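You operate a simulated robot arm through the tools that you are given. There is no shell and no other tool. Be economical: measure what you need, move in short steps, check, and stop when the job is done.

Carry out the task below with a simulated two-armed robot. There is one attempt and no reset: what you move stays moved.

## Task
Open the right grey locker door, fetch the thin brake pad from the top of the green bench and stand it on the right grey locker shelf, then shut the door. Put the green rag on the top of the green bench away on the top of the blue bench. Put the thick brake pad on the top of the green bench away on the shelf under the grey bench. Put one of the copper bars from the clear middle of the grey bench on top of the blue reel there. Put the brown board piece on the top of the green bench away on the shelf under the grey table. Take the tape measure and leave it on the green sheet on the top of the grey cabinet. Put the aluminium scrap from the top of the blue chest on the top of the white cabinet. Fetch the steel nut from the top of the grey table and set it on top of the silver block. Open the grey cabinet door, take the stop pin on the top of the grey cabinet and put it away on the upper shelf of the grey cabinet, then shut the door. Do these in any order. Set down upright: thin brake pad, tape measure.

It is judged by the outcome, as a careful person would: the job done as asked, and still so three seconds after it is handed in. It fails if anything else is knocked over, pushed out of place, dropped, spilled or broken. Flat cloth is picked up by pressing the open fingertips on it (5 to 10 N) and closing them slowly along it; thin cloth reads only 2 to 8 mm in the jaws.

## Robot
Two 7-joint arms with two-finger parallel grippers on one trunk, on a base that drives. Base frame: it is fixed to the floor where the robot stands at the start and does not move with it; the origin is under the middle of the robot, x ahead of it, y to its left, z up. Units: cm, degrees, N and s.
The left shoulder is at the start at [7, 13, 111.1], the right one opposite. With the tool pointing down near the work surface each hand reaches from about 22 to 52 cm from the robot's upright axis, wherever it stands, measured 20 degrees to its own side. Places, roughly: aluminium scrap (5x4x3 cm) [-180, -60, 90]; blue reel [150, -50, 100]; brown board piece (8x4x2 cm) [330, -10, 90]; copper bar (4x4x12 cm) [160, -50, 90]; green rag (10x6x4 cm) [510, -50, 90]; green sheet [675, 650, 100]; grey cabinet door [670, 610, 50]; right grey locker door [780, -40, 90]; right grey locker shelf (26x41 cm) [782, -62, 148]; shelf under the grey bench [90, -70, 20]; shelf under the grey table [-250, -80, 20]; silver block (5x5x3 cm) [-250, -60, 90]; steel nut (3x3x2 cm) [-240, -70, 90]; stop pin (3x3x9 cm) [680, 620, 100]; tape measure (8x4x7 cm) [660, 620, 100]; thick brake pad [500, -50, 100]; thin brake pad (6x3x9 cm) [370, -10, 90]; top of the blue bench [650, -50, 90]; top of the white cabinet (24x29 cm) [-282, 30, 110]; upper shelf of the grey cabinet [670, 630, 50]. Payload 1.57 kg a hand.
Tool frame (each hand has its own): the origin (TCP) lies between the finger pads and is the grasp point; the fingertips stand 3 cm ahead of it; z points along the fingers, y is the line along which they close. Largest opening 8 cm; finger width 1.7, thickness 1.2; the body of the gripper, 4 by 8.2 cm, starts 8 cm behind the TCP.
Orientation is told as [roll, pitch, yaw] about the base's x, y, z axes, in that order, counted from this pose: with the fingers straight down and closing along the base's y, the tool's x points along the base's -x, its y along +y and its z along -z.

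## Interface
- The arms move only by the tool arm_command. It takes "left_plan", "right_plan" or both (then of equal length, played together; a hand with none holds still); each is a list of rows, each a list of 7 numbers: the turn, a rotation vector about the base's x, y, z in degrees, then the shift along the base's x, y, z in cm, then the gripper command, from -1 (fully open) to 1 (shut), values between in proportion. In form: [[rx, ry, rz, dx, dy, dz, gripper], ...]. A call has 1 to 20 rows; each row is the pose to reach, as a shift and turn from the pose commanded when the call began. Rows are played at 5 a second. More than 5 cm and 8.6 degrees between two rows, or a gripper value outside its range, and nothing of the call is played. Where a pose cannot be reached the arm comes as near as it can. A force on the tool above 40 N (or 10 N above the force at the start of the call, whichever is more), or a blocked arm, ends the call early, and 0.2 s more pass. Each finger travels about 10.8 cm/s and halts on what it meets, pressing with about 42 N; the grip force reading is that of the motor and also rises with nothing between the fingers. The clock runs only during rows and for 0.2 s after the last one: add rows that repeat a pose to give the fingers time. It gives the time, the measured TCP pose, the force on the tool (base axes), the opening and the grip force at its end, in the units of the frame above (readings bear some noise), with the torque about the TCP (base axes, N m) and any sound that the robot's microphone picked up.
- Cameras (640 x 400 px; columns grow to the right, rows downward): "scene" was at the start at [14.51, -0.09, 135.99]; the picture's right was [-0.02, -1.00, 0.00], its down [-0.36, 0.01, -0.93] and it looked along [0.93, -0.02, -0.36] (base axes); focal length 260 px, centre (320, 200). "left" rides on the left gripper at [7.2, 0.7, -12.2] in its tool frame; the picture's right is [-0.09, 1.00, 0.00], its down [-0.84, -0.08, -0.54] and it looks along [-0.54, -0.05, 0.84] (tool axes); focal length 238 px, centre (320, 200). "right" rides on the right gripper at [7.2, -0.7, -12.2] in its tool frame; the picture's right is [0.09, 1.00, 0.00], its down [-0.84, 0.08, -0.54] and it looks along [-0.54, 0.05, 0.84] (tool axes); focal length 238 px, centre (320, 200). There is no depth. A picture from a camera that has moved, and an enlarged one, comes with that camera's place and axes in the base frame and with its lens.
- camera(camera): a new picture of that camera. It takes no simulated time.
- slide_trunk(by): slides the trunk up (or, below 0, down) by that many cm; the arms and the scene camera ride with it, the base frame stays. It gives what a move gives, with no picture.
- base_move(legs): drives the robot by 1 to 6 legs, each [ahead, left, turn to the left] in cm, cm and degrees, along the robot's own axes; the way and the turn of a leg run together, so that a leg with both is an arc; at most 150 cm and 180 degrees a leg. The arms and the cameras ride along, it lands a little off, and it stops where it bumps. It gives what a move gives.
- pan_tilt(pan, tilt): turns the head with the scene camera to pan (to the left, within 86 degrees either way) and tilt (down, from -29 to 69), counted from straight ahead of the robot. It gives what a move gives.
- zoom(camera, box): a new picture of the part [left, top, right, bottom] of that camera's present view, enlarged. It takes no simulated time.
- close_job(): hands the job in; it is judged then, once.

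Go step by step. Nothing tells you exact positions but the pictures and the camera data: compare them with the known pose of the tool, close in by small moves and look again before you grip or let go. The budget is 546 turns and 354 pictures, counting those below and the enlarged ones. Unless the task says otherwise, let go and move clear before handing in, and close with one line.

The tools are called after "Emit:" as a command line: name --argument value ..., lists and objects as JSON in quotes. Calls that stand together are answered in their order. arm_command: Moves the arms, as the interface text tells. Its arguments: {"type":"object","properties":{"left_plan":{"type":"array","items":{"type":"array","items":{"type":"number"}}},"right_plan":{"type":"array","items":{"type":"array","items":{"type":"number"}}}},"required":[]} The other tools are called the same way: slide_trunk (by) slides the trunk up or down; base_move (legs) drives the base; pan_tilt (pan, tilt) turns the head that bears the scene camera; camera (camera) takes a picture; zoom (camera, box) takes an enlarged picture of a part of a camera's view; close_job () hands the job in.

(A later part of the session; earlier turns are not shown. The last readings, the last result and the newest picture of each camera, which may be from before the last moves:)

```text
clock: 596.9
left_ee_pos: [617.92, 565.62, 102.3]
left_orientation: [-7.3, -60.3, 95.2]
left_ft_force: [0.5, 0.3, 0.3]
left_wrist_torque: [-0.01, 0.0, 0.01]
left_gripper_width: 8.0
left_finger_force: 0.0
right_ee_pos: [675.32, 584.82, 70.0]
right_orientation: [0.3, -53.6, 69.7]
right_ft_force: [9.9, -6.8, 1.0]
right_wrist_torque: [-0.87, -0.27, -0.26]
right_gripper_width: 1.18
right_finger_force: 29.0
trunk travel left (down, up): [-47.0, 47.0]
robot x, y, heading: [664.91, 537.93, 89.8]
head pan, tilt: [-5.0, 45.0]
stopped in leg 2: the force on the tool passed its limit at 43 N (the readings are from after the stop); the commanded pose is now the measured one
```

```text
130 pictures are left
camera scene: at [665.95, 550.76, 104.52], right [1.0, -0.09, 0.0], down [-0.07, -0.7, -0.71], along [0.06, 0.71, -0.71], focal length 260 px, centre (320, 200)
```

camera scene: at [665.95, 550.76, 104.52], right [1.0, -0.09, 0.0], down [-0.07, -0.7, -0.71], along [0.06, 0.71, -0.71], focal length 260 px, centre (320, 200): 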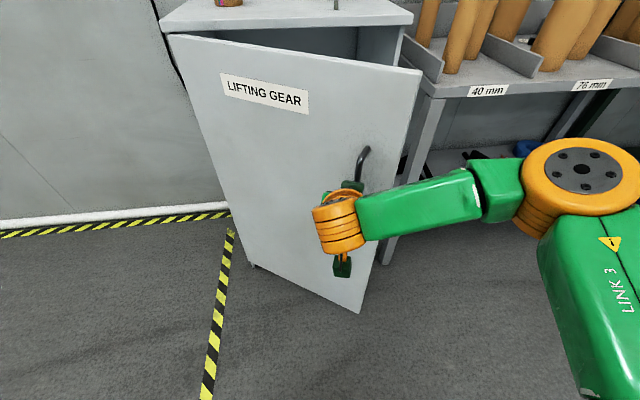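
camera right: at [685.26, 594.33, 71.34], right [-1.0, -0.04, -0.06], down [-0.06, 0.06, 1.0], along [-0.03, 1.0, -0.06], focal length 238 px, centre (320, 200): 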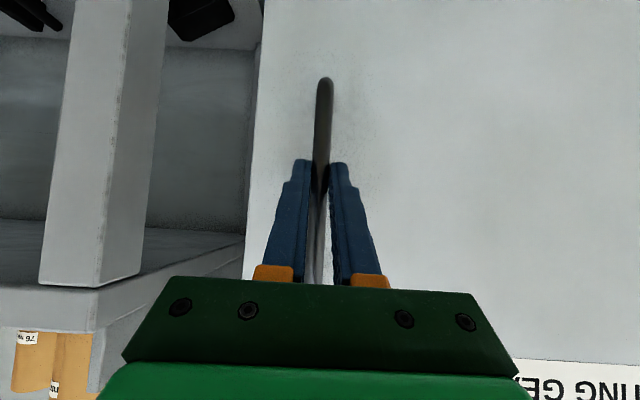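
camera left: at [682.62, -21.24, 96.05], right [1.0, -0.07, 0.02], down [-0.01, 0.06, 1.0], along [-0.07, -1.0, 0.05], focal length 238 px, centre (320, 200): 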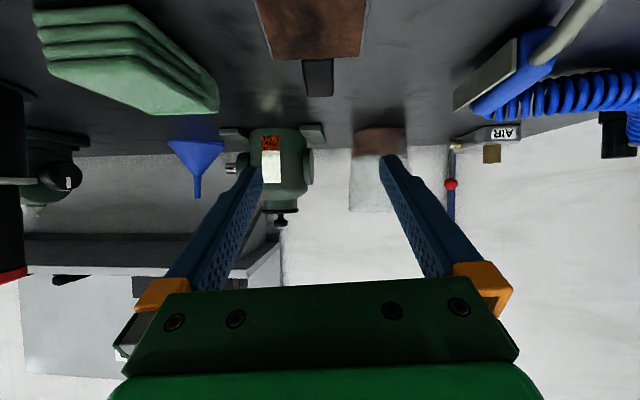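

Realign the hand with the door and continue the arc.

Emit:
arm_command --right_plan '[[0, 0, -5, 0, 0, 0, 1], [0, 0, -10, 0, 0, 0, 1], [0, 0, -16, 0, 0, 0, 1], [0, 0, -16, 0, 0, 0, 1]]'

Emit:
base_move --legs '[[-4, 4.5, 0], [-3.5, 5, 0]]'

Emit:
camera --camera "scene"

```text
clock: 597.9
left_ee_pos: [617.47, 565.53, 102.11]
left_orientation: [-7.5, -60.2, 95.5]
left_ft_force: [0.0, -0.2, 0.7]
left_wrist_torque: [0.02, 0.01, -0.02]
left_gripper_width: 8.02
left_finger_force: 0.1
right_ee_pos: [674.98, 584.99, 69.95]
right_orientation: [0.6, -53.6, 53.8]
right_ft_force: [-4.8, 3.0, 7.7]
right_wrist_torque: [0.27, -0.46, 0.14]
right_gripper_width: 1.21
right_finger_force: 29.0
trunk travel left (down, up): [-47.0, 47.0]
robot x, y, heading: [664.69, 538.02, 90.0]
head pan, tilt: [-5.0, 45.0]
```

```text
clock: 599.5
left_ee_pos: [609.76, 558.8, 102.36]
left_orientation: [-7.1, -60.4, 94.8]
left_ft_force: [0.2, 0.8, 0.8]
left_wrist_torque: [-0.02, -0.04, 0.0]
left_gripper_width: 8.0
left_finger_force: 0.1
right_ee_pos: [667.51, 577.76, 69.97]
right_orientation: [-0.3, -53.6, 53.2]
right_ft_force: [8.0, -10.4, 7.9]
right_wrist_torque: [-0.36, -0.06, -0.27]
right_gripper_width: 1.15
right_finger_force: 28.6
trunk travel left (down, up): [-47.0, 47.0]
robot x, y, heading: [656.95, 531.1, 89.5]
head pan, tilt: [-5.0, 45.0]
stopped in leg 2: the force on the tool passed its limit at 45 N (the readings are from after the stop); the commanded pose is now the measured one
```

```text
129 pictures are left
camera scene: at [657.76, 543.79, 104.54], right [1.0, -0.1, 0.0], down [-0.07, -0.7, -0.71], along [0.07, 0.71, -0.7], focal length 260 px, centre (320, 200)
```

scene: 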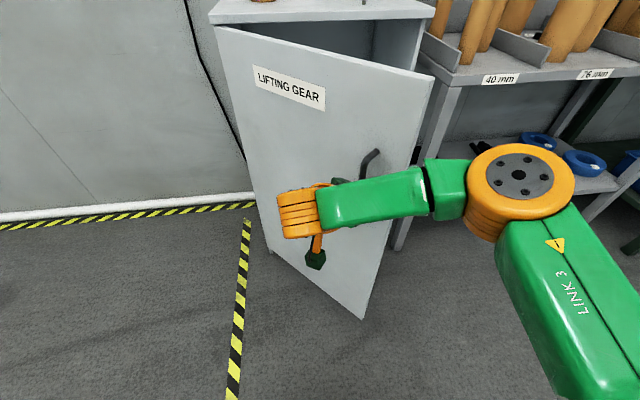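

Emit:
arm_command --right_plan '[[0, 0, -5, 0, 0, 0, 1], [0, 0, -10, 0, 0, 0, 1], [0, 0, -15, 0, 0, 0, 1], [0, 0, -15, 0, 0, 0, 1]]'

Emit:
base_move --legs '[[-4, 6, 0], [-2.5, 7, 0]]'

Emit:
camera --camera "scene"

```text
clock: 600.5
left_ee_pos: [609.43, 559.0, 102.33]
left_orientation: [-7.6, -60.4, 95.1]
left_ft_force: [-0.5, -0.5, 0.6]
left_wrist_torque: [-0.02, 0.03, 0.0]
left_gripper_width: 7.98
left_finger_force: 0.1
right_ee_pos: [667.08, 577.98, 69.95]
right_orientation: [-0.1, -53.7, 38.4]
right_ft_force: [-2.7, 4.5, 18.8]
right_wrist_torque: [0.03, 0.14, 0.12]
right_gripper_width: 1.18
right_finger_force: 29.0
trunk travel left (down, up): [-47.0, 47.0]
robot x, y, heading: [656.52, 530.79, 89.4]
head pan, tilt: [-5.0, 45.0]
```

```text
clock: 602.3
left_ee_pos: [596.61, 552.44, 102.44]
left_orientation: [-7.3, -60.5, 94.8]
left_ft_force: [-0.6, 0.0, 0.1]
left_wrist_torque: [0.0, 0.02, 0.02]
left_gripper_width: 8.01
left_finger_force: 0.0
right_ee_pos: [654.59, 570.97, 69.79]
right_orientation: [-0.9, -53.2, 38.3]
right_ft_force: [4.1, -8.9, 9.0]
right_wrist_torque: [0.09, 0.41, -0.16]
right_gripper_width: 1.17
right_finger_force: 29.0
trunk travel left (down, up): [-47.0, 47.0]
robot x, y, heading: [643.64, 524.5, 89.0]
head pan, tilt: [-5.0, 45.0]
stopped in leg 2: the force on the tool passed its limit at 42 N (the readings are from after the stop); the commanded pose is now the measured one
```

```text
128 pictures are left
camera scene: at [644.6, 537.23, 104.55], right [0.99, -0.1, 0.0], down [-0.07, -0.7, -0.71], along [0.07, 0.71, -0.7], focal length 260 px, centre (320, 200)
```

scene: 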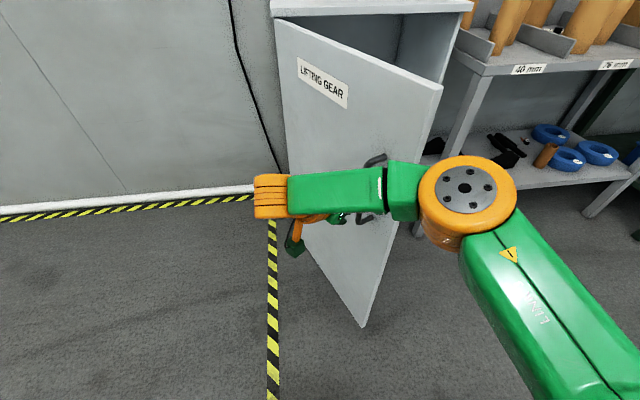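

Door about 65–70°. Release and retreat; then push it wider from inside with the closed hand.

Emit:
arm_command --right_plan '[[0, 0, 0, 0, 0, 0, 0.4], [0, 0, 0, 0, 0, 0, -0.4], [0, 0, 0, 0, 0, 0, -0.4], [0, 0, 0, -2.5, -2, 1, -0.4], [0, 0, 0, -4, -4, 2, -0.4]]'

Emit:
base_move --legs '[[-18, 0, 1], [0, -45, 0]]'

Emit:
arm_command --right_plan '[[0, 0, 8, 2, 1, 2, 1], [0, 0, 16, 4, 2, 4, 1], [0, 0, 24, 6, 3, 5, 1], [0, 0, 32, 7, 4, 6, 1], [0, 0, 40, 8, 4, 7, 1], [0, 0, 48, 9, 4, 8, 1], [0, 0, 50, 9, 4, 8, 1]]'

Emit:
camera --camera "scene"

```text
clock: 603.5
left_ee_pos: [596.57, 552.93, 102.26]
left_orientation: [-7.4, -60.1, 94.8]
left_ft_force: [0.2, 0.5, -0.8]
left_wrist_torque: [0.02, -0.02, 0.0]
left_gripper_width: 8.0
left_finger_force: 0.1
right_ee_pos: [650.4, 567.2, 71.43]
right_orientation: [-1.4, -53.1, 38.9]
right_ft_force: [-0.7, 0.2, 0.3]
right_wrist_torque: [-0.03, -0.02, -0.02]
right_gripper_width: 5.59
right_finger_force: 0.1
trunk travel left (down, up): [-47.0, 47.0]
robot x, y, heading: [643.78, 524.14, 89.3]
head pan, tilt: [-5.0, 45.0]
```

```text
clock: 607.4
left_ee_pos: [641.73, 534.73, 102.22]
left_orientation: [-7.4, -60.2, 95.4]
left_ft_force: [0.8, 0.2, -0.6]
left_wrist_torque: [0.01, -0.05, -0.01]
left_gripper_width: 7.99
left_finger_force: 0.1
right_ee_pos: [695.46, 549.81, 71.27]
right_orientation: [-1.5, -53.1, 39.6]
right_ft_force: [-0.1, 0.3, 0.0]
right_wrist_torque: [-0.01, -0.04, -0.05]
right_gripper_width: 5.6
right_finger_force: 0.1
trunk travel left (down, up): [-47.0, 47.0]
robot x, y, heading: [689.11, 507.3, 89.9]
head pan, tilt: [-5.0, 45.0]
```

```text
clock: 609.0
left_ee_pos: [641.7, 534.66, 102.29]
left_orientation: [-7.4, -60.1, 95.5]
left_ft_force: [0.2, -0.1, 0.2]
left_wrist_torque: [0.02, 0.0, 0.01]
left_gripper_width: 8.02
left_finger_force: 0.1
right_ee_pos: [704.5, 553.87, 79.32]
right_orientation: [-1.4, -53.0, 89.8]
right_ft_force: [0.2, -0.3, 0.0]
right_wrist_torque: [-0.04, 0.02, -0.03]
right_gripper_width: 0.0
right_finger_force: 20.9
trunk travel left (down, up): [-47.0, 47.0]
robot x, y, heading: [689.04, 506.79, 90.1]
head pan, tilt: [-5.0, 45.0]
```

```text
127 pictures are left
camera scene: at [689.93, 520.16, 104.48], right [1.0, -0.09, 0.0], down [-0.06, -0.7, -0.71], along [0.06, 0.7, -0.71], focal length 260 px, centre (320, 200)
```

scene: 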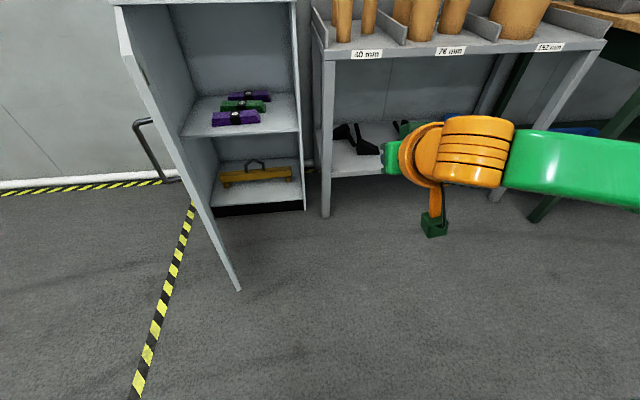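

The door's about 70° open; upper shelf (z≈50.7) has free room at its right, near (682,626). Now push the door wider: go forward and strafe left with the fist.

Emit:
base_move --legs '[[24, 0, 0], [0, 40, 0]]'

Emit:
camera --camera "scene"

```text
clock: 612.9
left_ee_pos: [600.91, 558.23, 102.28]
left_orientation: [-7.5, -60.2, 95.3]
left_ft_force: [0.6, 0.3, -0.4]
left_wrist_torque: [0.03, -0.03, 0.02]
left_gripper_width: 8.02
left_finger_force: 0.0
right_ee_pos: [663.36, 577.34, 79.37]
right_orientation: [-1.3, -53.0, 89.6]
right_ft_force: [-0.5, -0.4, -0.1]
right_wrist_torque: [0.03, 0.0, 0.0]
right_gripper_width: 0.01
right_finger_force: 21.2
trunk travel left (down, up): [-47.0, 47.0]
robot x, y, heading: [647.74, 530.61, 89.8]
head pan, tilt: [-5.0, 45.0]
```

```text
126 pictures are left
camera scene: at [648.89, 543.69, 104.48], right [1.0, -0.09, 0.0], down [-0.06, -0.7, -0.71], along [0.06, 0.7, -0.71], focal length 260 px, centre (320, 200)
```

scene: 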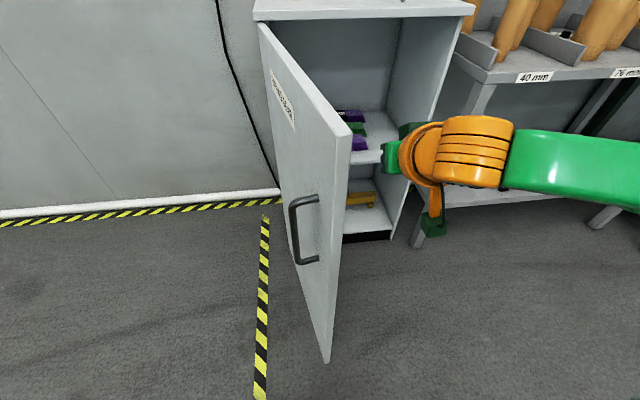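

Emit:
base_move --legs '[[0, 30, 0]]'

Emit:
camera --camera "scene"

```text
clock: 614.7
left_ee_pos: [574.3, 558.21, 102.18]
left_orientation: [-7.5, -60.2, 95.7]
left_ft_force: [-0.2, -0.4, -0.5]
left_wrist_torque: [-0.01, 0.01, 0.04]
left_gripper_width: 8.01
left_finger_force: 0.0
right_ee_pos: [637.55, 577.44, 79.33]
right_orientation: [-1.5, -52.8, 88.5]
right_ft_force: [0.6, 0.2, -0.6]
right_wrist_torque: [-0.03, 0.08, 0.04]
right_gripper_width: 0.0
right_finger_force: 21.4
trunk travel left (down, up): [-47.0, 47.0]
robot x, y, heading: [621.73, 530.72, 90.3]
head pan, tilt: [-5.0, 45.0]
stopped in leg 1: the force on the tool passed its limit at 74 N (the readings are from after the stop); the commanded pose is now the measured one
```

```text
125 pictures are left
camera scene: at [622.52, 543.7, 104.48], right [1.0, -0.09, 0.0], down [-0.06, -0.7, -0.71], along [0.06, 0.7, -0.71], focal length 260 px, centre (320, 200)
```

scene: 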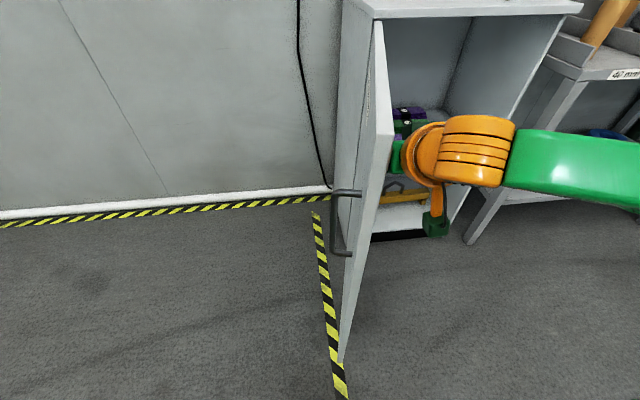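

Door is at its stop (~97°). Park the left arm backward so it won't meet the door, then go back to the cabinet top for the pin.

Emit:
base_move --legs '[[-30, -10, 0]]'

Emit:
arm_command --left_plan '[[0, 0, 0, 0, -4, 0, -1], [0, 0, 0, 0, -8, 0, -1], [0, 0, 0, 0, -12, 0, -1], [0, 0, 0, 0, -16, 0, -1], [0, 0, 0, 0, -20, 0, -1], [0, 0, 0, 0, -24, 0, -1], [0, 0, 0, 0, -28, 0, -1], [0, 0, 0, 0, -32, 0, -1], [0, 0, 0, 0, -36, 0, -1], [0, 0, 0, 0, -40, 0, -1], [0, 0, 0, 0, -44, 0, -1]]'

```text
clock: 616.9
left_ee_pos: [584.16, 527.6, 102.2]
left_orientation: [-7.4, -60.3, 96.3]
left_ft_force: [-0.1, -0.6, -0.4]
left_wrist_torque: [-0.01, 0.01, 0.0]
left_gripper_width: 8.0
left_finger_force: 0.1
right_ee_pos: [646.92, 547.56, 79.26]
right_orientation: [-1.5, -52.7, 89.5]
right_ft_force: [-0.5, 0.8, 0.2]
right_wrist_torque: [-0.01, 0.01, -0.03]
right_gripper_width: 0.0
right_finger_force: 21.0
trunk travel left (down, up): [-47.0, 47.0]
robot x, y, heading: [632.26, 500.53, 90.7]
head pan, tilt: [-5.0, 45.0]
```

```text
clock: 619.3
left_ee_pos: [577.83, 524.91, 93.66]
left_orientation: [-7.6, -60.1, 96.3]
left_ft_force: [-0.5, 0.2, -0.3]
left_wrist_torque: [-0.01, 0.02, -0.03]
left_gripper_width: 8.0
left_finger_force: 0.1
left hand out of reach, approached as far as the arm can: row 1, 2, 3, 4, 5, 6, 7, 8, 9, 10, 11
right_ee_pos: [647.13, 547.45, 79.18]
right_orientation: [-1.5, -52.8, 89.4]
right_ft_force: [0.0, -0.1, 0.0]
right_wrist_torque: [0.03, -0.04, -0.01]
right_gripper_width: 0.02
right_finger_force: 21.2
trunk travel left (down, up): [-47.0, 47.0]
robot x, y, heading: [631.44, 500.69, 90.8]
head pan, tilt: [-5.0, 45.0]
```

I try to free the left arm by turning its hand outward.

Emit:
arm_command --left_plan '[[0, 0, 8, 0, 0, 0, -1], [0, 0, 16, 0, 0, 0, -1], [0, 0, 24, 0, 0, 0, -1], [0, 0, 32, 0, 0, 0, -1], [0, 0, 40, 0, -2, 0, -1], [0, 0, 48, 0, -4, 0, -1], [0, 0, 56, 0, -6, 0, -1], [0, 0, 64, 0, -8, 0, -1], [0, 0, 72, 0, -10, 0, -1], [0, 0, 80, 2, -12, 0, -1], [0, 0, 88, 4, -14, 0, -1], [0, 0, 88, 6, -16, 0, -1], [0, 0, 88, 8, -18, 0, -1], [0, 0, 88, 10, -20, 0, -1]]'

Emit:
pan_tilt --pan 60 --tilt 40

Emit:
camera --camera "scene"

```text
clock: 622.3
left_ee_pos: [570.56, 497.82, 91.29]
left_orientation: [-7.4, -60.2, -175.8]
left_ft_force: [0.5, -0.7, 0.1]
left_wrist_torque: [0.0, 0.0, 0.02]
left_gripper_width: 8.01
left_finger_force: 0.1
left hand out of reach, approached as far as the arm can: row 3, 4, 5, 6, 7, 8, 9, 10, 11, 12, 13, 14
right_ee_pos: [647.15, 547.55, 79.32]
right_orientation: [-1.5, -52.7, 89.4]
right_ft_force: [-0.7, 0.2, 0.8]
right_wrist_torque: [0.01, 0.02, -0.02]
right_gripper_width: 0.0
right_finger_force: 21.3
trunk travel left (down, up): [-47.0, 47.0]
robot x, y, heading: [631.61, 500.26, 90.5]
head pan, tilt: [-5.0, 45.0]
```

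```text
clock: 623.6
left_ee_pos: [570.5, 497.76, 91.23]
left_orientation: [-7.4, -60.3, -175.9]
left_ft_force: [0.1, -0.7, 0.3]
left_wrist_torque: [-0.04, -0.02, -0.01]
left_gripper_width: 7.97
left_finger_force: 0.0
right_ee_pos: [647.1, 547.53, 79.29]
right_orientation: [-1.5, -52.7, 89.4]
right_ft_force: [0.2, -0.2, 0.0]
right_wrist_torque: [-0.01, 0.02, -0.02]
right_gripper_width: 0.0
right_finger_force: 21.6
trunk travel left (down, up): [-47.0, 47.0]
robot x, y, heading: [631.75, 500.55, 90.6]
head pan, tilt: [60.0, 40.0]
```

```text
124 pictures are left
camera scene: at [624.47, 509.64, 105.21], right [0.49, 0.87, 0.0], down [0.56, -0.31, -0.77], along [-0.67, 0.38, -0.64], focal length 260 px, centre (320, 200)
```

scene: 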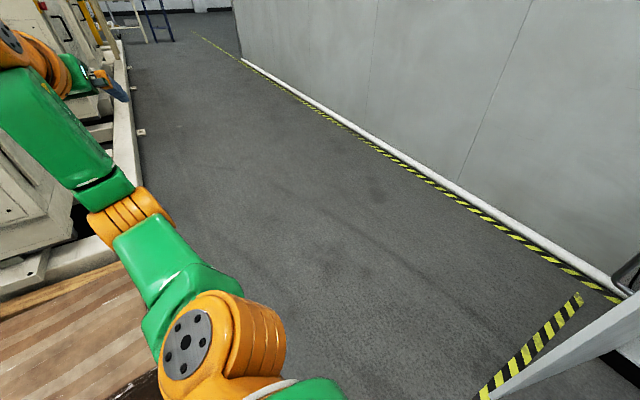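

Continue swinging the left arm backward.

Emit:
arm_command --left_plan '[[0, 0, 8, 1, -4, 0, -1], [0, 0, 16, 2, -8, 0, -1], [0, 0, 24, 4, -12, 0, -1], [0, 0, 32, 6, -16, 0, -1], [0, 0, 40, 8, -20, -1, -1], [0, 0, 48, 11, -23, -2, -1], [0, 0, 56, 14, -26, -3, -1], [0, 0, 64, 17, -29, -4, -1], [0, 0, 72, 20, -31, -5, -1], [0, 0, 72, 20, -31, -5, -1]]'

```text
clock: 625.8
left_ee_pos: [583.93, 470.17, 88.76]
left_orientation: [-7.2, -61.5, -135.3]
left_ft_force: [-0.1, 0.0, -0.4]
left_wrist_torque: [-0.01, 0.0, 0.02]
left_gripper_width: 8.02
left_finger_force: 0.0
left hand out of reach, approached as far as the arm can: row 1, 2, 3, 4, 5, 6, 7, 8, 9, 10
right_ee_pos: [647.09, 547.5, 79.3]
right_orientation: [-1.4, -52.8, 89.5]
right_ft_force: [1.5, 0.3, -0.8]
right_wrist_torque: [-0.02, -0.02, -0.01]
right_gripper_width: 0.0
right_finger_force: 21.9
trunk travel left (down, up): [-47.0, 47.0]
robot x, y, heading: [631.44, 500.34, 90.9]
head pan, tilt: [60.0, 40.0]
```

Now try an inward move here, where the shoulder limit may force the elbow to flex.

Emit:
arm_command --left_plan '[[0, 0, 0, 3, 0, -2, -1], [0, 0, 0, 6, 0, -4, -1], [0, 0, 0, 9, 0, -6, -1], [0, 0, 0, 12, 0, -8, -1], [0, 0, 0, 15, 0, -10, -1], [0, 0, 0, 15, 0, -10, -1]]'

Emit:
arm_command --left_plan '[[0, 0, 0, 1, 1, 0, -1], [0, 0, 0, 2, 2, 0, -1], [0, 0, 0, 3, 3, 0, -1], [0, 0, 0, 4, 4, 0, -1]]'

```text
clock: 627.2
left_ee_pos: [595.73, 470.46, 75.52]
left_orientation: [-8.3, -63.0, -134.9]
left_ft_force: [1.0, 0.0, 0.3]
left_wrist_torque: [0.01, 0.0, 0.0]
left_gripper_width: 7.97
left_finger_force: 0.1
left hand out of reach, approached as far as the arm can: row 1, 2, 3, 4, 5, 6
right_ee_pos: [647.13, 547.6, 79.36]
right_orientation: [-1.4, -52.7, 89.5]
right_ft_force: [0.5, -0.1, 0.1]
right_wrist_torque: [0.02, 0.0, 0.02]
right_gripper_width: 0.0
right_finger_force: 21.2
trunk travel left (down, up): [-47.0, 47.0]
robot x, y, heading: [631.74, 500.32, 90.6]
head pan, tilt: [60.0, 40.0]
```

```text
clock: 628.2
left_ee_pos: [595.97, 471.82, 73.37]
left_orientation: [-7.1, -61.5, -135.3]
left_ft_force: [-0.7, -0.3, 0.5]
left_wrist_torque: [0.04, -0.01, -0.02]
left_gripper_width: 7.99
left_finger_force: 0.1
left hand out of reach, approached as far as the arm can: row 1, 2, 3, 4
right_ee_pos: [647.22, 547.5, 79.3]
right_orientation: [-1.5, -52.9, 89.2]
right_ft_force: [-0.1, -0.3, -0.4]
right_wrist_torque: [0.03, -0.01, 0.02]
right_gripper_width: 0.0
right_finger_force: 21.6
trunk travel left (down, up): [-47.0, 47.0]
robot x, y, heading: [632.03, 500.54, 90.3]
head pan, tilt: [60.0, 40.0]
```

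Left arm is parked behind; fine. Raise the trunk and approach the pin with the tilted right hand, staying right of the open door.

Emit:
slide_trunk --by 30

Emit:
arm_command --right_plan '[[0, 0, 0, -3, 0, 0, -0.3], [0, 0, 0, -6, 0, 0, -0.3], [0, 0, 0, -9, 0, 0, -0.3], [0, 0, 0, -9, 0, 0, -0.3]]'

Emit:
base_move --legs '[[0, -39, -0.3], [60, 0, 0]]'

Emit:
pan_tilt --pan -5 --tilt 45

Emit:
camera --camera "scene"

Emit:
camera --camera "right"

```text
clock: 631.2
left_ee_pos: [596.16, 471.6, 103.45]
left_orientation: [-7.1, -61.5, -135.2]
left_ft_force: [0.7, 0.0, -0.2]
left_wrist_torque: [0.0, 0.0, -0.01]
left_gripper_width: 8.01
left_finger_force: 0.1
right_ee_pos: [647.12, 547.51, 109.34]
right_orientation: [-1.5, -52.9, 89.5]
right_ft_force: [0.2, 0.2, -0.1]
right_wrist_torque: [0.0, 0.03, 0.06]
right_gripper_width: 0.01
right_finger_force: 21.4
trunk travel left (down, up): [-77.0, 17.0]
robot x, y, heading: [631.65, 500.14, 90.7]
head pan, tilt: [60.0, 40.0]
```

```text
clock: 632.2
left_ee_pos: [596.08, 471.7, 103.35]
left_orientation: [-7.1, -61.5, -135.3]
left_ft_force: [-0.4, 0.3, 0.5]
left_wrist_torque: [-0.02, -0.02, 0.03]
left_gripper_width: 8.0
left_finger_force: 0.0
right_ee_pos: [637.97, 547.44, 109.27]
right_orientation: [-1.4, -52.7, 89.3]
right_ft_force: [0.2, 0.7, 0.2]
right_wrist_torque: [0.0, 0.03, 0.0]
right_gripper_width: 5.17
right_finger_force: 0.0
trunk travel left (down, up): [-77.0, 17.0]
robot x, y, heading: [632.0, 500.16, 90.8]
head pan, tilt: [60.0, 40.0]
```

```text
clock: 637.6
left_ee_pos: [634.15, 531.63, 103.28]
left_orientation: [-7.2, -61.5, -135.2]
left_ft_force: [0.0, 0.0, -0.8]
left_wrist_torque: [-0.03, 0.0, 0.02]
left_gripper_width: 7.99
left_finger_force: 0.0
right_ee_pos: [676.13, 607.57, 109.37]
right_orientation: [-1.5, -52.8, 89.5]
right_ft_force: [0.2, -0.5, 0.4]
right_wrist_torque: [-0.01, 0.01, 0.02]
right_gripper_width: 5.2
right_finger_force: 0.0
trunk travel left (down, up): [-77.0, 17.0]
robot x, y, heading: [670.07, 560.71, 90.8]
head pan, tilt: [60.0, 40.0]
```

```text
clock: 639.0
left_ee_pos: [634.27, 531.69, 103.39]
left_orientation: [-7.1, -61.5, -135.2]
left_ft_force: [0.0, -0.7, -1.3]
left_wrist_torque: [0.02, 0.02, -0.03]
left_gripper_width: 7.97
left_finger_force: 0.0
right_ee_pos: [676.07, 607.6, 109.32]
right_orientation: [-1.5, -52.8, 89.5]
right_ft_force: [-0.7, 0.5, -0.5]
right_wrist_torque: [0.0, 0.04, 0.01]
right_gripper_width: 5.2
right_finger_force: 0.0
trunk travel left (down, up): [-77.0, 17.0]
robot x, y, heading: [669.87, 560.67, 90.6]
head pan, tilt: [-5.0, 45.0]
```

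```text
123 pictures are left
camera scene: at [670.51, 573.72, 134.48], right [1.0, -0.07, 0.0], down [-0.05, -0.71, -0.71], along [0.05, 0.71, -0.71], focal length 260 px, centre (320, 200)
```

scene: 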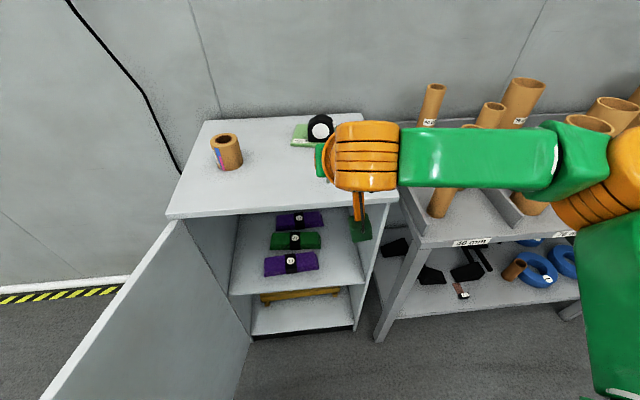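

```text
122 pictures are left
camera right: at [676.22, 593.46, 110.97], right [-1.0, -0.03, -0.09], down [-0.09, 0.08, 0.99], along [-0.02, 1.0, -0.08], focal length 238 px, centre (320, 200)
```

right: 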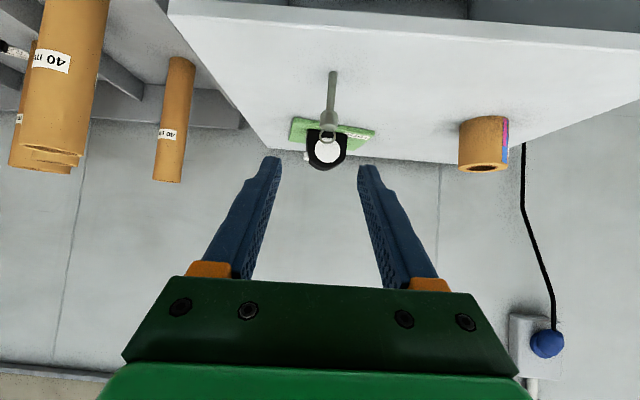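

Pin at (675.5,619.4), head z≈98.6–101. Approach along the finger axis.

Emit:
arm_command --right_plan '[[0, 0, 0, -0.5, 0, -2.5, -0.3], [0, 0, 0, -0.6, 3, -4.8, -0.3], [0, 0, 0, -0.6, 6.5, -7.3, -0.3], [0, 0, 0, -0.6, 8.5, -9, -0.3], [0, 0, 0, -0.6, 8.5, -9, -0.3]]'

Emit:
camera --camera "right"

```text
clock: 640.2
left_ee_pos: [634.17, 531.74, 103.29]
left_orientation: [-7.1, -61.5, -135.2]
left_ft_force: [0.4, -1.0, -0.3]
left_wrist_torque: [-0.01, -0.02, 0.02]
left_gripper_width: 8.01
left_finger_force: 0.0
right_ee_pos: [675.49, 616.0, 100.27]
right_orientation: [-1.5, -52.9, 89.5]
right_ft_force: [0.4, 0.1, 0.4]
right_wrist_torque: [-0.03, 0.04, 0.01]
right_gripper_width: 5.21
right_finger_force: 0.0
trunk travel left (down, up): [-77.0, 17.0]
robot x, y, heading: [670.14, 560.4, 91.0]
head pan, tilt: [-5.0, 45.0]
```

```text
121 pictures are left
camera right: at [675.65, 601.85, 101.93], right [-1.0, -0.03, -0.09], down [-0.09, 0.08, 0.99], along [-0.02, 1.0, -0.08], focal length 238 px, centre (320, 200)
```

right: 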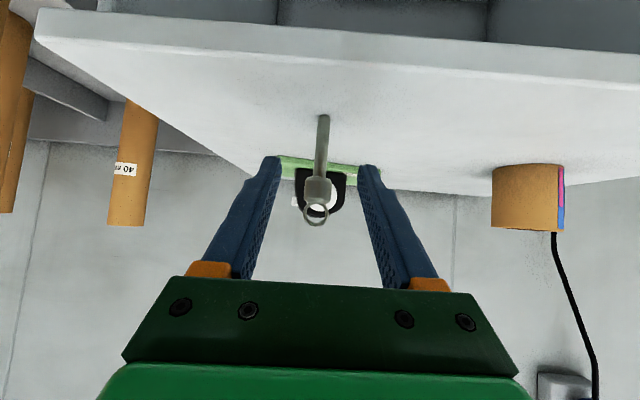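

Emit:
arm_command --right_plan '[[0, 0, 0, 0, 1.7, -1.3, -0.3], [0, 0, 0, 0, 3.3, -2.3, -0.3], [0, 0, 0, 0, 3.3, -2.3, -0.3]]'

Emit:
camera --camera "right"

```text
clock: 641.0
left_ee_pos: [634.19, 531.64, 103.28]
left_orientation: [-7.1, -61.6, -135.2]
left_ft_force: [-0.6, -0.1, 0.3]
left_wrist_torque: [-0.02, 0.0, 0.03]
left_gripper_width: 8.01
left_finger_force: 0.2
right_ee_pos: [675.49, 619.4, 97.98]
right_orientation: [-1.6, -52.8, 89.5]
right_ft_force: [0.6, -0.7, -0.2]
right_wrist_torque: [0.0, -0.01, 0.04]
right_gripper_width: 5.21
right_finger_force: 0.1
trunk travel left (down, up): [-77.0, 17.0]
robot x, y, heading: [669.46, 560.47, 90.9]
head pan, tilt: [-5.0, 45.0]
```

```text
120 pictures are left
camera right: at [675.57, 605.23, 99.68], right [-1.0, -0.03, -0.09], down [-0.09, 0.08, 0.99], along [-0.02, 1.0, -0.08], focal length 238 px, centre (320, 200)
```

right: 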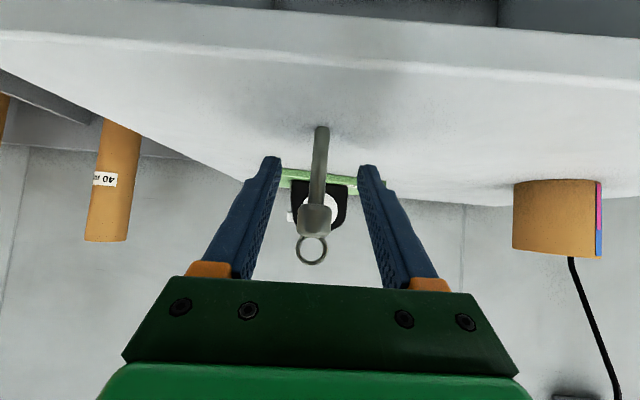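

Emit:
arm_command --right_plan '[[0, 0, 0, 0, 0, 0, 0.1], [0, 0, 0, 0, 0, 0, 0.4], [0, 0, 0, 0, 0, 0, 0.6], [0, 0, 0, 0, 0, 0, 0.8], [0, 0, 0, 0, 0, 0, 1], [0, 0, 0, 0, 0, 0, 1]]'

Emit:
arm_command --right_plan '[[0, 0, 0, 0, 0, 3, 1], [0, 0, 0, 0, -1, 7, 1], [0, 0, 0, 0, -5, 9, 1], [0, 0, 0, 0, -9, 9, 1], [0, 0, 0, 0, -12, 9, 1], [0, 0, 0, 0, -12, 9, 1]]'

Emit:
camera --camera "right"

```text
clock: 642.4
left_ee_pos: [634.25, 531.81, 103.21]
left_orientation: [-7.1, -61.6, -135.2]
left_ft_force: [0.1, -0.4, -0.7]
left_wrist_torque: [-0.01, 0.0, -0.03]
left_gripper_width: 8.01
left_finger_force: 0.2
right_ee_pos: [675.53, 619.41, 98.0]
right_orientation: [-1.4, -52.8, 89.5]
right_ft_force: [-0.4, 0.1, -0.1]
right_wrist_torque: [0.03, 0.0, 0.03]
right_gripper_width: 0.85
right_finger_force: 27.1
trunk travel left (down, up): [-77.0, 17.0]
robot x, y, heading: [669.8, 560.74, 90.8]
head pan, tilt: [-5.0, 45.0]
```

```text
clock: 643.8
left_ee_pos: [634.23, 531.86, 103.29]
left_orientation: [-7.1, -61.5, -135.4]
left_ft_force: [0.7, 0.3, 0.2]
left_wrist_torque: [0.03, 0.0, -0.04]
left_gripper_width: 8.0
left_finger_force: 0.0
right_ee_pos: [675.36, 607.47, 107.09]
right_orientation: [-1.5, -52.8, 89.5]
right_ft_force: [0.3, 0.7, -0.5]
right_wrist_torque: [-0.01, 0.03, -0.03]
right_gripper_width: 0.84
right_finger_force: 27.8
trunk travel left (down, up): [-77.0, 17.0]
robot x, y, heading: [669.71, 560.55, 90.8]
head pan, tilt: [-5.0, 45.0]
```

```text
119 pictures are left
camera right: at [675.5, 593.25, 108.71], right [-1.0, -0.02, -0.09], down [-0.09, 0.08, 0.99], along [-0.02, 1.0, -0.08], focal length 238 px, centre (320, 200)
```

right: 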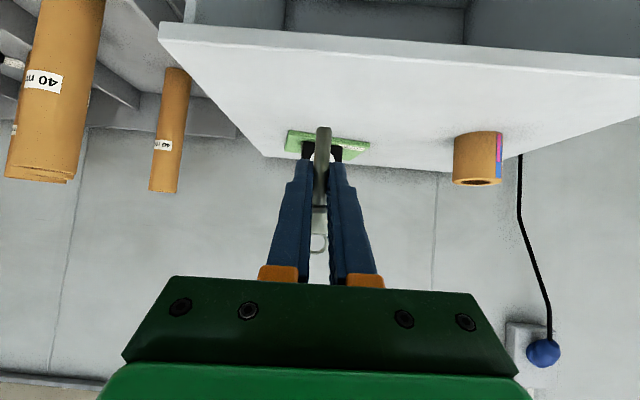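

Pin held. Back off, lower the trunk to shelf height.

Emit:
base_move --legs '[[-25, 0, 0]]'

Emit:
slide_trunk --by -40

Emit:
slide_trunk --by -6

Emit:
camera --camera "right"

Emit:
camera --camera "scene"

```text
clock: 645.6
left_ee_pos: [634.67, 506.75, 103.37]
left_orientation: [-6.9, -61.8, -135.2]
left_ft_force: [0.1, 0.4, 0.4]
left_wrist_torque: [0.0, 0.03, 0.02]
left_gripper_width: 8.01
left_finger_force: 0.1
right_ee_pos: [675.71, 582.5, 106.96]
right_orientation: [-1.5, -52.7, 89.6]
right_ft_force: [0.2, 0.7, -1.1]
right_wrist_torque: [0.0, 0.03, 0.03]
right_gripper_width: 0.9
right_finger_force: 27.6
trunk travel left (down, up): [-77.0, 17.0]
robot x, y, heading: [670.07, 535.32, 90.8]
head pan, tilt: [-5.0, 45.0]
```

```text
clock: 649.5
left_ee_pos: [634.58, 506.57, 63.4]
left_orientation: [-7.0, -61.5, -135.1]
left_ft_force: [-0.2, -0.3, 0.0]
left_wrist_torque: [-0.05, 0.0, -0.02]
left_gripper_width: 7.99
left_finger_force: 0.0
right_ee_pos: [675.6, 582.44, 67.04]
right_orientation: [-1.5, -52.8, 89.5]
right_ft_force: [-1.0, 0.1, -1.2]
right_wrist_torque: [-0.01, 0.03, 0.03]
right_gripper_width: 0.86
right_finger_force: 27.3
trunk travel left (down, up): [-37.0, 57.0]
robot x, y, heading: [670.28, 535.4, 91.1]
head pan, tilt: [-5.0, 45.0]
```

```text
clock: 650.5
left_ee_pos: [634.73, 506.46, 57.51]
left_orientation: [-7.1, -61.5, -135.1]
left_ft_force: [-0.2, -1.2, -0.2]
left_wrist_torque: [0.03, -0.03, 0.01]
left_gripper_width: 8.01
left_finger_force: 0.1
right_ee_pos: [675.75, 582.41, 61.08]
right_orientation: [-1.5, -52.8, 89.5]
right_ft_force: [-0.5, 0.5, 0.3]
right_wrist_torque: [-0.02, 0.01, 0.02]
right_gripper_width: 0.87
right_finger_force: 27.5
trunk travel left (down, up): [-31.0, 63.0]
robot x, y, heading: [670.31, 535.7, 90.8]
head pan, tilt: [-5.0, 45.0]
```

```text
118 pictures are left
camera right: at [675.82, 568.19, 62.71], right [-1.0, -0.03, -0.09], down [-0.09, 0.08, 0.99], along [-0.02, 1.0, -0.08], focal length 238 px, centre (320, 200)
```

right: 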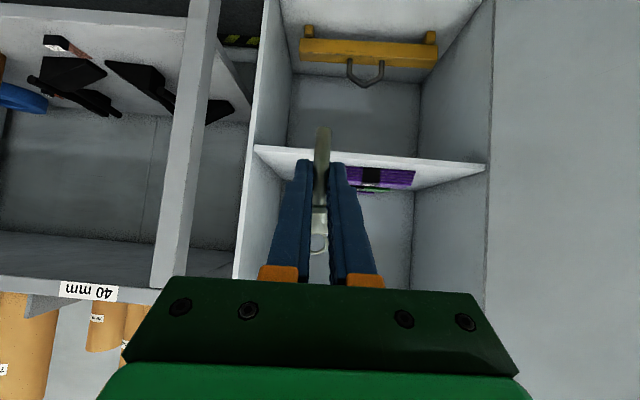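

```text
117 pictures are left
camera scene: at [670.89, 548.65, 88.48], right [1.0, -0.07, 0.0], down [-0.05, -0.71, -0.71], along [0.05, 0.71, -0.71], focal length 260 px, centre (320, 200)
```

scene: 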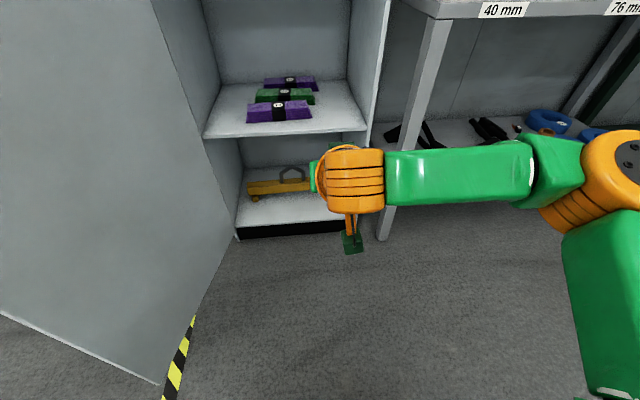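

Clear spot at x≈680.5. Drive in.

Emit:
base_move --legs '[[0, -5, -0.8], [25, 0, 0]]'

Emit:
camera --camera "right"

```text
clock: 652.8
left_ee_pos: [639.29, 532.04, 57.19]
left_orientation: [-7.1, -61.6, -135.7]
left_ft_force: [-0.4, 0.2, 0.5]
left_wrist_torque: [0.01, 0.0, -0.01]
left_gripper_width: 8.02
left_finger_force: 0.0
right_ee_pos: [681.11, 607.43, 61.01]
right_orientation: [-1.5, -52.7, 89.0]
right_ft_force: [0.4, -0.4, -0.8]
right_wrist_torque: [-0.01, -0.01, -0.03]
right_gripper_width: 0.87
right_finger_force: 27.0
trunk travel left (down, up): [-31.0, 63.0]
robot x, y, heading: [675.03, 560.42, 90.2]
head pan, tilt: [-5.0, 45.0]
```

```text
116 pictures are left
camera right: at [681.04, 593.23, 62.7], right [-1.0, -0.02, -0.09], down [-0.09, 0.08, 0.99], along [-0.01, 1.0, -0.08], focal length 238 px, centre (320, 200)
```

right: 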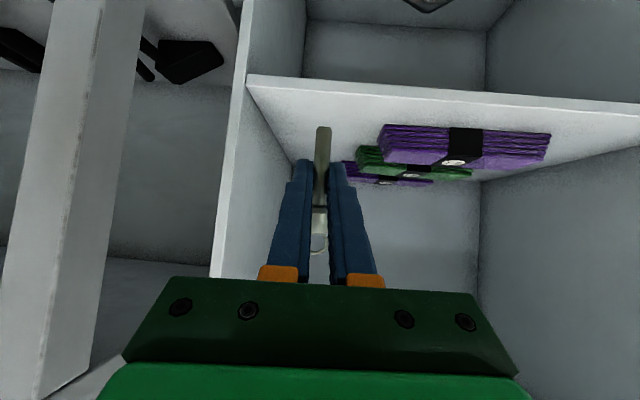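

Emit:
base_move --legs '[[15, 1, 0]]'

Emit:
arm_command --right_plan '[[0, 0, 0, 0, 0, -2, 1], [0, 0, 0, 0, 0, -4, 1], [0, 0, 0, 0, 0, -5.2, 1], [0, 0, 0, 0, 0, -5.2, 1]]'

Emit:
camera --camera "right"

Emit:
zoom --camera "scene" --box '[220, 60, 420, 240]'

```text
clock: 654.2
left_ee_pos: [638.08, 546.76, 57.37]
left_orientation: [-7.0, -61.6, -135.6]
left_ft_force: [-0.6, 0.2, -0.3]
left_wrist_torque: [-0.03, 0.01, 0.0]
left_gripper_width: 8.01
left_finger_force: 0.1
right_ee_pos: [679.91, 622.32, 60.98]
right_orientation: [-1.4, -52.8, 89.1]
right_ft_force: [-0.3, 0.2, -0.1]
right_wrist_torque: [-0.01, 0.01, -0.03]
right_gripper_width: 0.86
right_finger_force: 28.1
trunk travel left (down, up): [-31.0, 63.0]
robot x, y, heading: [673.9, 575.47, 90.4]
head pan, tilt: [-5.0, 45.0]
```

```text
clock: 655.2
left_ee_pos: [638.15, 546.87, 57.24]
left_orientation: [-7.0, -61.5, -135.7]
left_ft_force: [-0.5, 0.2, -0.3]
left_wrist_torque: [-0.03, 0.02, -0.01]
left_gripper_width: 8.0
left_finger_force: 0.0
right_ee_pos: [679.7, 622.19, 55.75]
right_orientation: [-1.5, -52.8, 89.1]
right_ft_force: [0.2, -0.4, -1.0]
right_wrist_torque: [0.0, 0.0, -0.01]
right_gripper_width: 0.84
right_finger_force: 26.8
trunk travel left (down, up): [-31.0, 63.0]
robot x, y, heading: [674.02, 575.2, 90.8]
head pan, tilt: [-5.0, 45.0]
```

```text
115 pictures are left
camera right: at [679.79, 608.03, 57.53], right [-1.0, -0.02, -0.09], down [-0.09, 0.08, 0.99], along [-0.01, 1.0, -0.08], focal length 238 px, centre (320, 200)
```

right: 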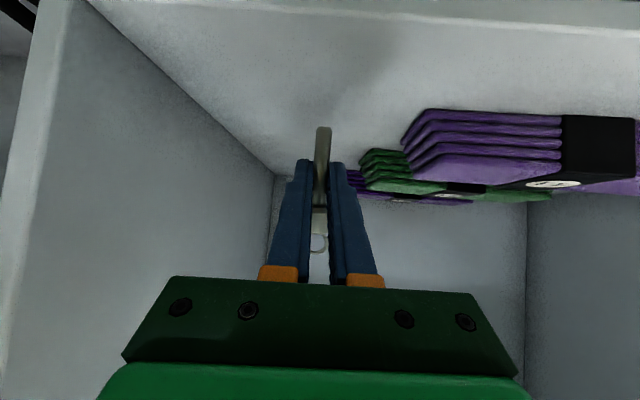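

```text
2.22 times, centred on (320, 150) of scene
camera zoom: at [674.76, 588.58, 88.48], right [1.0, -0.08, 0.0], down [-0.06, -0.7, -0.71], along [0.06, 0.7, -0.71], focal length 578 px, centre (320, 311)
```

zoom: 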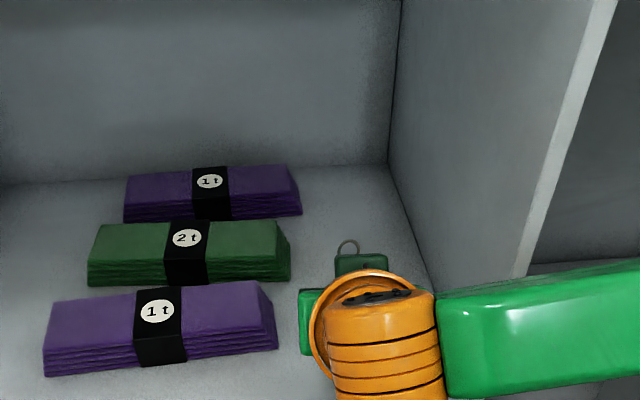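

Emit:
arm_command --right_plan '[[0, 0, 0, 0, 0, -0.4, 1], [0, 0, 0, 0, 0, -0.8, 1], [0, 0, 0, 0, 0, -0.8, 1]]'

Emit:
arm_command --right_plan '[[0, 0, 0, 0, 0, -0.3, 1], [0, 0, 0, 0, 0, -0.3, 1]]'

```text
clock: 656.0
left_ee_pos: [638.23, 546.87, 57.3]
left_orientation: [-7.1, -61.5, -135.6]
left_ft_force: [0.2, 0.1, 0.9]
left_wrist_torque: [0.02, -0.04, 0.03]
left_gripper_width: 7.99
left_finger_force: 0.1
right_ee_pos: [679.85, 622.29, 54.94]
right_orientation: [-1.8, -52.7, 89.1]
right_ft_force: [0.5, -0.7, -0.1]
right_wrist_torque: [-0.02, 0.01, 0.02]
right_gripper_width: 0.87
right_finger_force: 27.1
trunk travel left (down, up): [-31.0, 63.0]
robot x, y, heading: [674.06, 575.34, 90.3]
head pan, tilt: [-5.0, 45.0]
```

```text
clock: 656.6
left_ee_pos: [638.17, 546.76, 57.4]
left_orientation: [-7.1, -61.5, -135.6]
left_ft_force: [0.0, 1.1, -0.6]
left_wrist_torque: [0.02, 0.01, 0.03]
left_gripper_width: 8.01
left_finger_force: 0.1
right_ee_pos: [679.79, 622.26, 54.85]
right_orientation: [-1.5, -52.6, 89.1]
right_ft_force: [0.1, 0.5, -0.5]
right_wrist_torque: [0.01, 0.0, 0.02]
right_gripper_width: 0.85
right_finger_force: 27.0
trunk travel left (down, up): [-31.0, 63.0]
robot x, y, heading: [673.93, 575.49, 90.3]
head pan, tilt: [-5.0, 45.0]
```

Emit:
arm_command --right_plan '[[0, 0, 0, 0, 0, -0.25, 1], [0, 0, 0, 0, 0, -0.5, 1], [0, 0, 0, 0, 0, -0.5, 1]]'

```text
clock: 657.4
left_ee_pos: [638.16, 546.92, 57.35]
left_orientation: [-7.1, -61.4, -135.6]
left_ft_force: [0.2, 0.7, -0.5]
left_wrist_torque: [0.03, 0.01, 0.0]
left_gripper_width: 8.01
left_finger_force: 0.1
right_ee_pos: [679.7, 622.18, 54.2]
right_orientation: [-1.4, -52.9, 89.0]
right_ft_force: [0.4, -0.3, -0.6]
right_wrist_torque: [-0.02, 0.0, 0.0]
right_gripper_width: 0.84
right_finger_force: 27.7
trunk travel left (down, up): [-31.0, 63.0]
robot x, y, heading: [673.94, 575.62, 90.6]
head pan, tilt: [-5.0, 45.0]
```

Emit:
arm_command --right_plan '[[0, 0, 0, 0, 0, -0.3, 1], [0, 0, 0, 0, 0, -0.6, 1], [0, 0, 0, 0, 0, -0.6, 1]]'

Emit:
camera --camera "right"

```text
clock: 658.2
left_ee_pos: [638.2, 546.66, 57.28]
left_orientation: [-7.4, -61.3, -135.4]
left_ft_force: [-0.3, -0.4, 0.6]
left_wrist_torque: [0.0, 0.01, 0.01]
left_gripper_width: 7.98
left_finger_force: 0.0
right_ee_pos: [679.84, 622.24, 54.01]
right_orientation: [-1.5, -53.3, 89.0]
right_ft_force: [1.5, 5.4, 20.1]
right_wrist_torque: [0.3, -0.06, 0.02]
right_gripper_width: 0.88
right_finger_force: 26.7
trunk travel left (down, up): [-31.0, 63.0]
robot x, y, heading: [673.8, 575.47, 90.5]
head pan, tilt: [-5.0, 45.0]
```

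```text
113 pictures are left
camera right: at [679.86, 608.05, 55.52], right [-1.0, -0.02, -0.09], down [-0.09, 0.07, 0.99], along [-0.01, 1.0, -0.07], focal length 238 px, centre (320, 200)
```

right: 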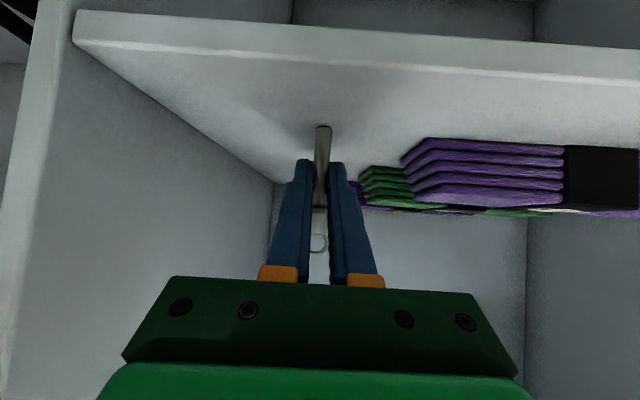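

Contact. Ease, open slowly and check.

Emit:
arm_command --right_plan '[[0, 0, 0, 0, 0, 0.3, 1], [0, 0, 0, 0, 0, 0.3, 0.7], [0, 0, 0, 0, 0, 0.3, 0.6], [0, 0, 0, 0, 0, 0.3, 0.4], [0, 0, 0, 0, 0, 0.3, 0.1], [0, 0, 0, 0, 0, 0.3, -0.3]]'

Emit:
camera --camera "right"

```text
clock: 659.6
left_ee_pos: [638.14, 546.89, 57.3]
left_orientation: [-7.0, -61.5, -135.6]
left_ft_force: [-0.8, -0.1, -1.1]
left_wrist_torque: [-0.02, 0.02, 0.0]
left_gripper_width: 7.99
left_finger_force: 0.1
right_ee_pos: [679.88, 622.21, 53.84]
right_orientation: [-1.5, -52.7, 89.1]
right_ft_force: [0.1, -0.8, 1.4]
right_wrist_torque: [-0.06, 0.01, 0.03]
right_gripper_width: 5.21
right_finger_force: 0.1
trunk travel left (down, up): [-31.0, 63.0]
robot x, y, heading: [674.0, 575.6, 90.5]
head pan, tilt: [-5.0, 45.0]
```

```text
112 pictures are left
camera right: at [679.87, 608.08, 55.56], right [-1.0, -0.02, -0.09], down [-0.09, 0.08, 0.99], along [-0.01, 1.0, -0.08], focal length 238 px, centre (320, 200)
```

right: 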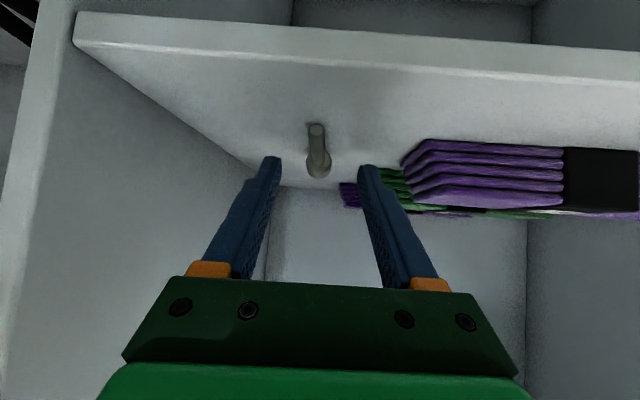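

The pin lies on the shelf, which is fine (only pad and tape must be upright). Withdraw.

Emit:
arm_command --right_plan '[[0, 0, 0, 0, -1.5, 1.5, -0.3], [0, 0, 0, 0, -3.5, 3, -0.3], [0, 0, 0, 0, -6, 4, -0.3]]'

Emit:
base_move --legs '[[-45, 0, 0]]'

Emit:
zoom --camera "scene" --box '[180, 20, 400, 240]'

```text
clock: 660.4
left_ee_pos: [638.29, 546.74, 57.35]
left_orientation: [-7.1, -61.6, -135.6]
left_ft_force: [0.2, -0.5, -0.2]
left_wrist_torque: [-0.02, 0.03, -0.02]
left_gripper_width: 8.02
left_finger_force: 0.1
right_ee_pos: [679.61, 616.16, 57.95]
right_orientation: [-1.4, -52.9, 89.1]
right_ft_force: [0.1, -0.3, -0.1]
right_wrist_torque: [0.0, 0.01, -0.01]
right_gripper_width: 5.2
right_finger_force: 0.0
trunk travel left (down, up): [-31.0, 63.0]
robot x, y, heading: [674.13, 575.14, 90.6]
head pan, tilt: [-5.0, 45.0]
```

```text
clock: 663.1
left_ee_pos: [638.59, 501.24, 57.41]
left_orientation: [-7.2, -61.5, -135.6]
left_ft_force: [0.6, 0.6, -0.1]
left_wrist_torque: [0.01, 0.0, 0.0]
left_gripper_width: 8.01
left_finger_force: 0.1
right_ee_pos: [679.98, 570.77, 57.89]
right_orientation: [-1.5, -52.8, 89.3]
right_ft_force: [0.8, 0.1, 0.3]
right_wrist_torque: [0.03, -0.02, 0.01]
right_gripper_width: 5.2
right_finger_force: 0.1
trunk travel left (down, up): [-31.0, 63.0]
robot x, y, heading: [674.1, 530.25, 90.7]
head pan, tilt: [-5.0, 45.0]
```

```text
1.82 times, centred on (290, 130) of scene
camera zoom: at [675.17, 543.1, 88.48], right [1.0, -0.08, 0.0], down [-0.05, -0.7, -0.71], along [0.05, 0.71, -0.71], focal length 472 px, centre (374, 327)
```

zoom: 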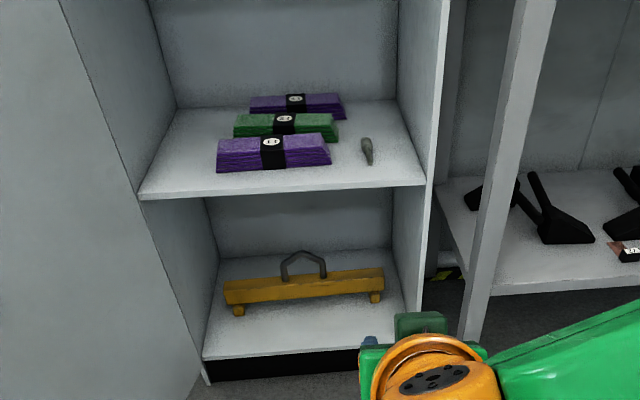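

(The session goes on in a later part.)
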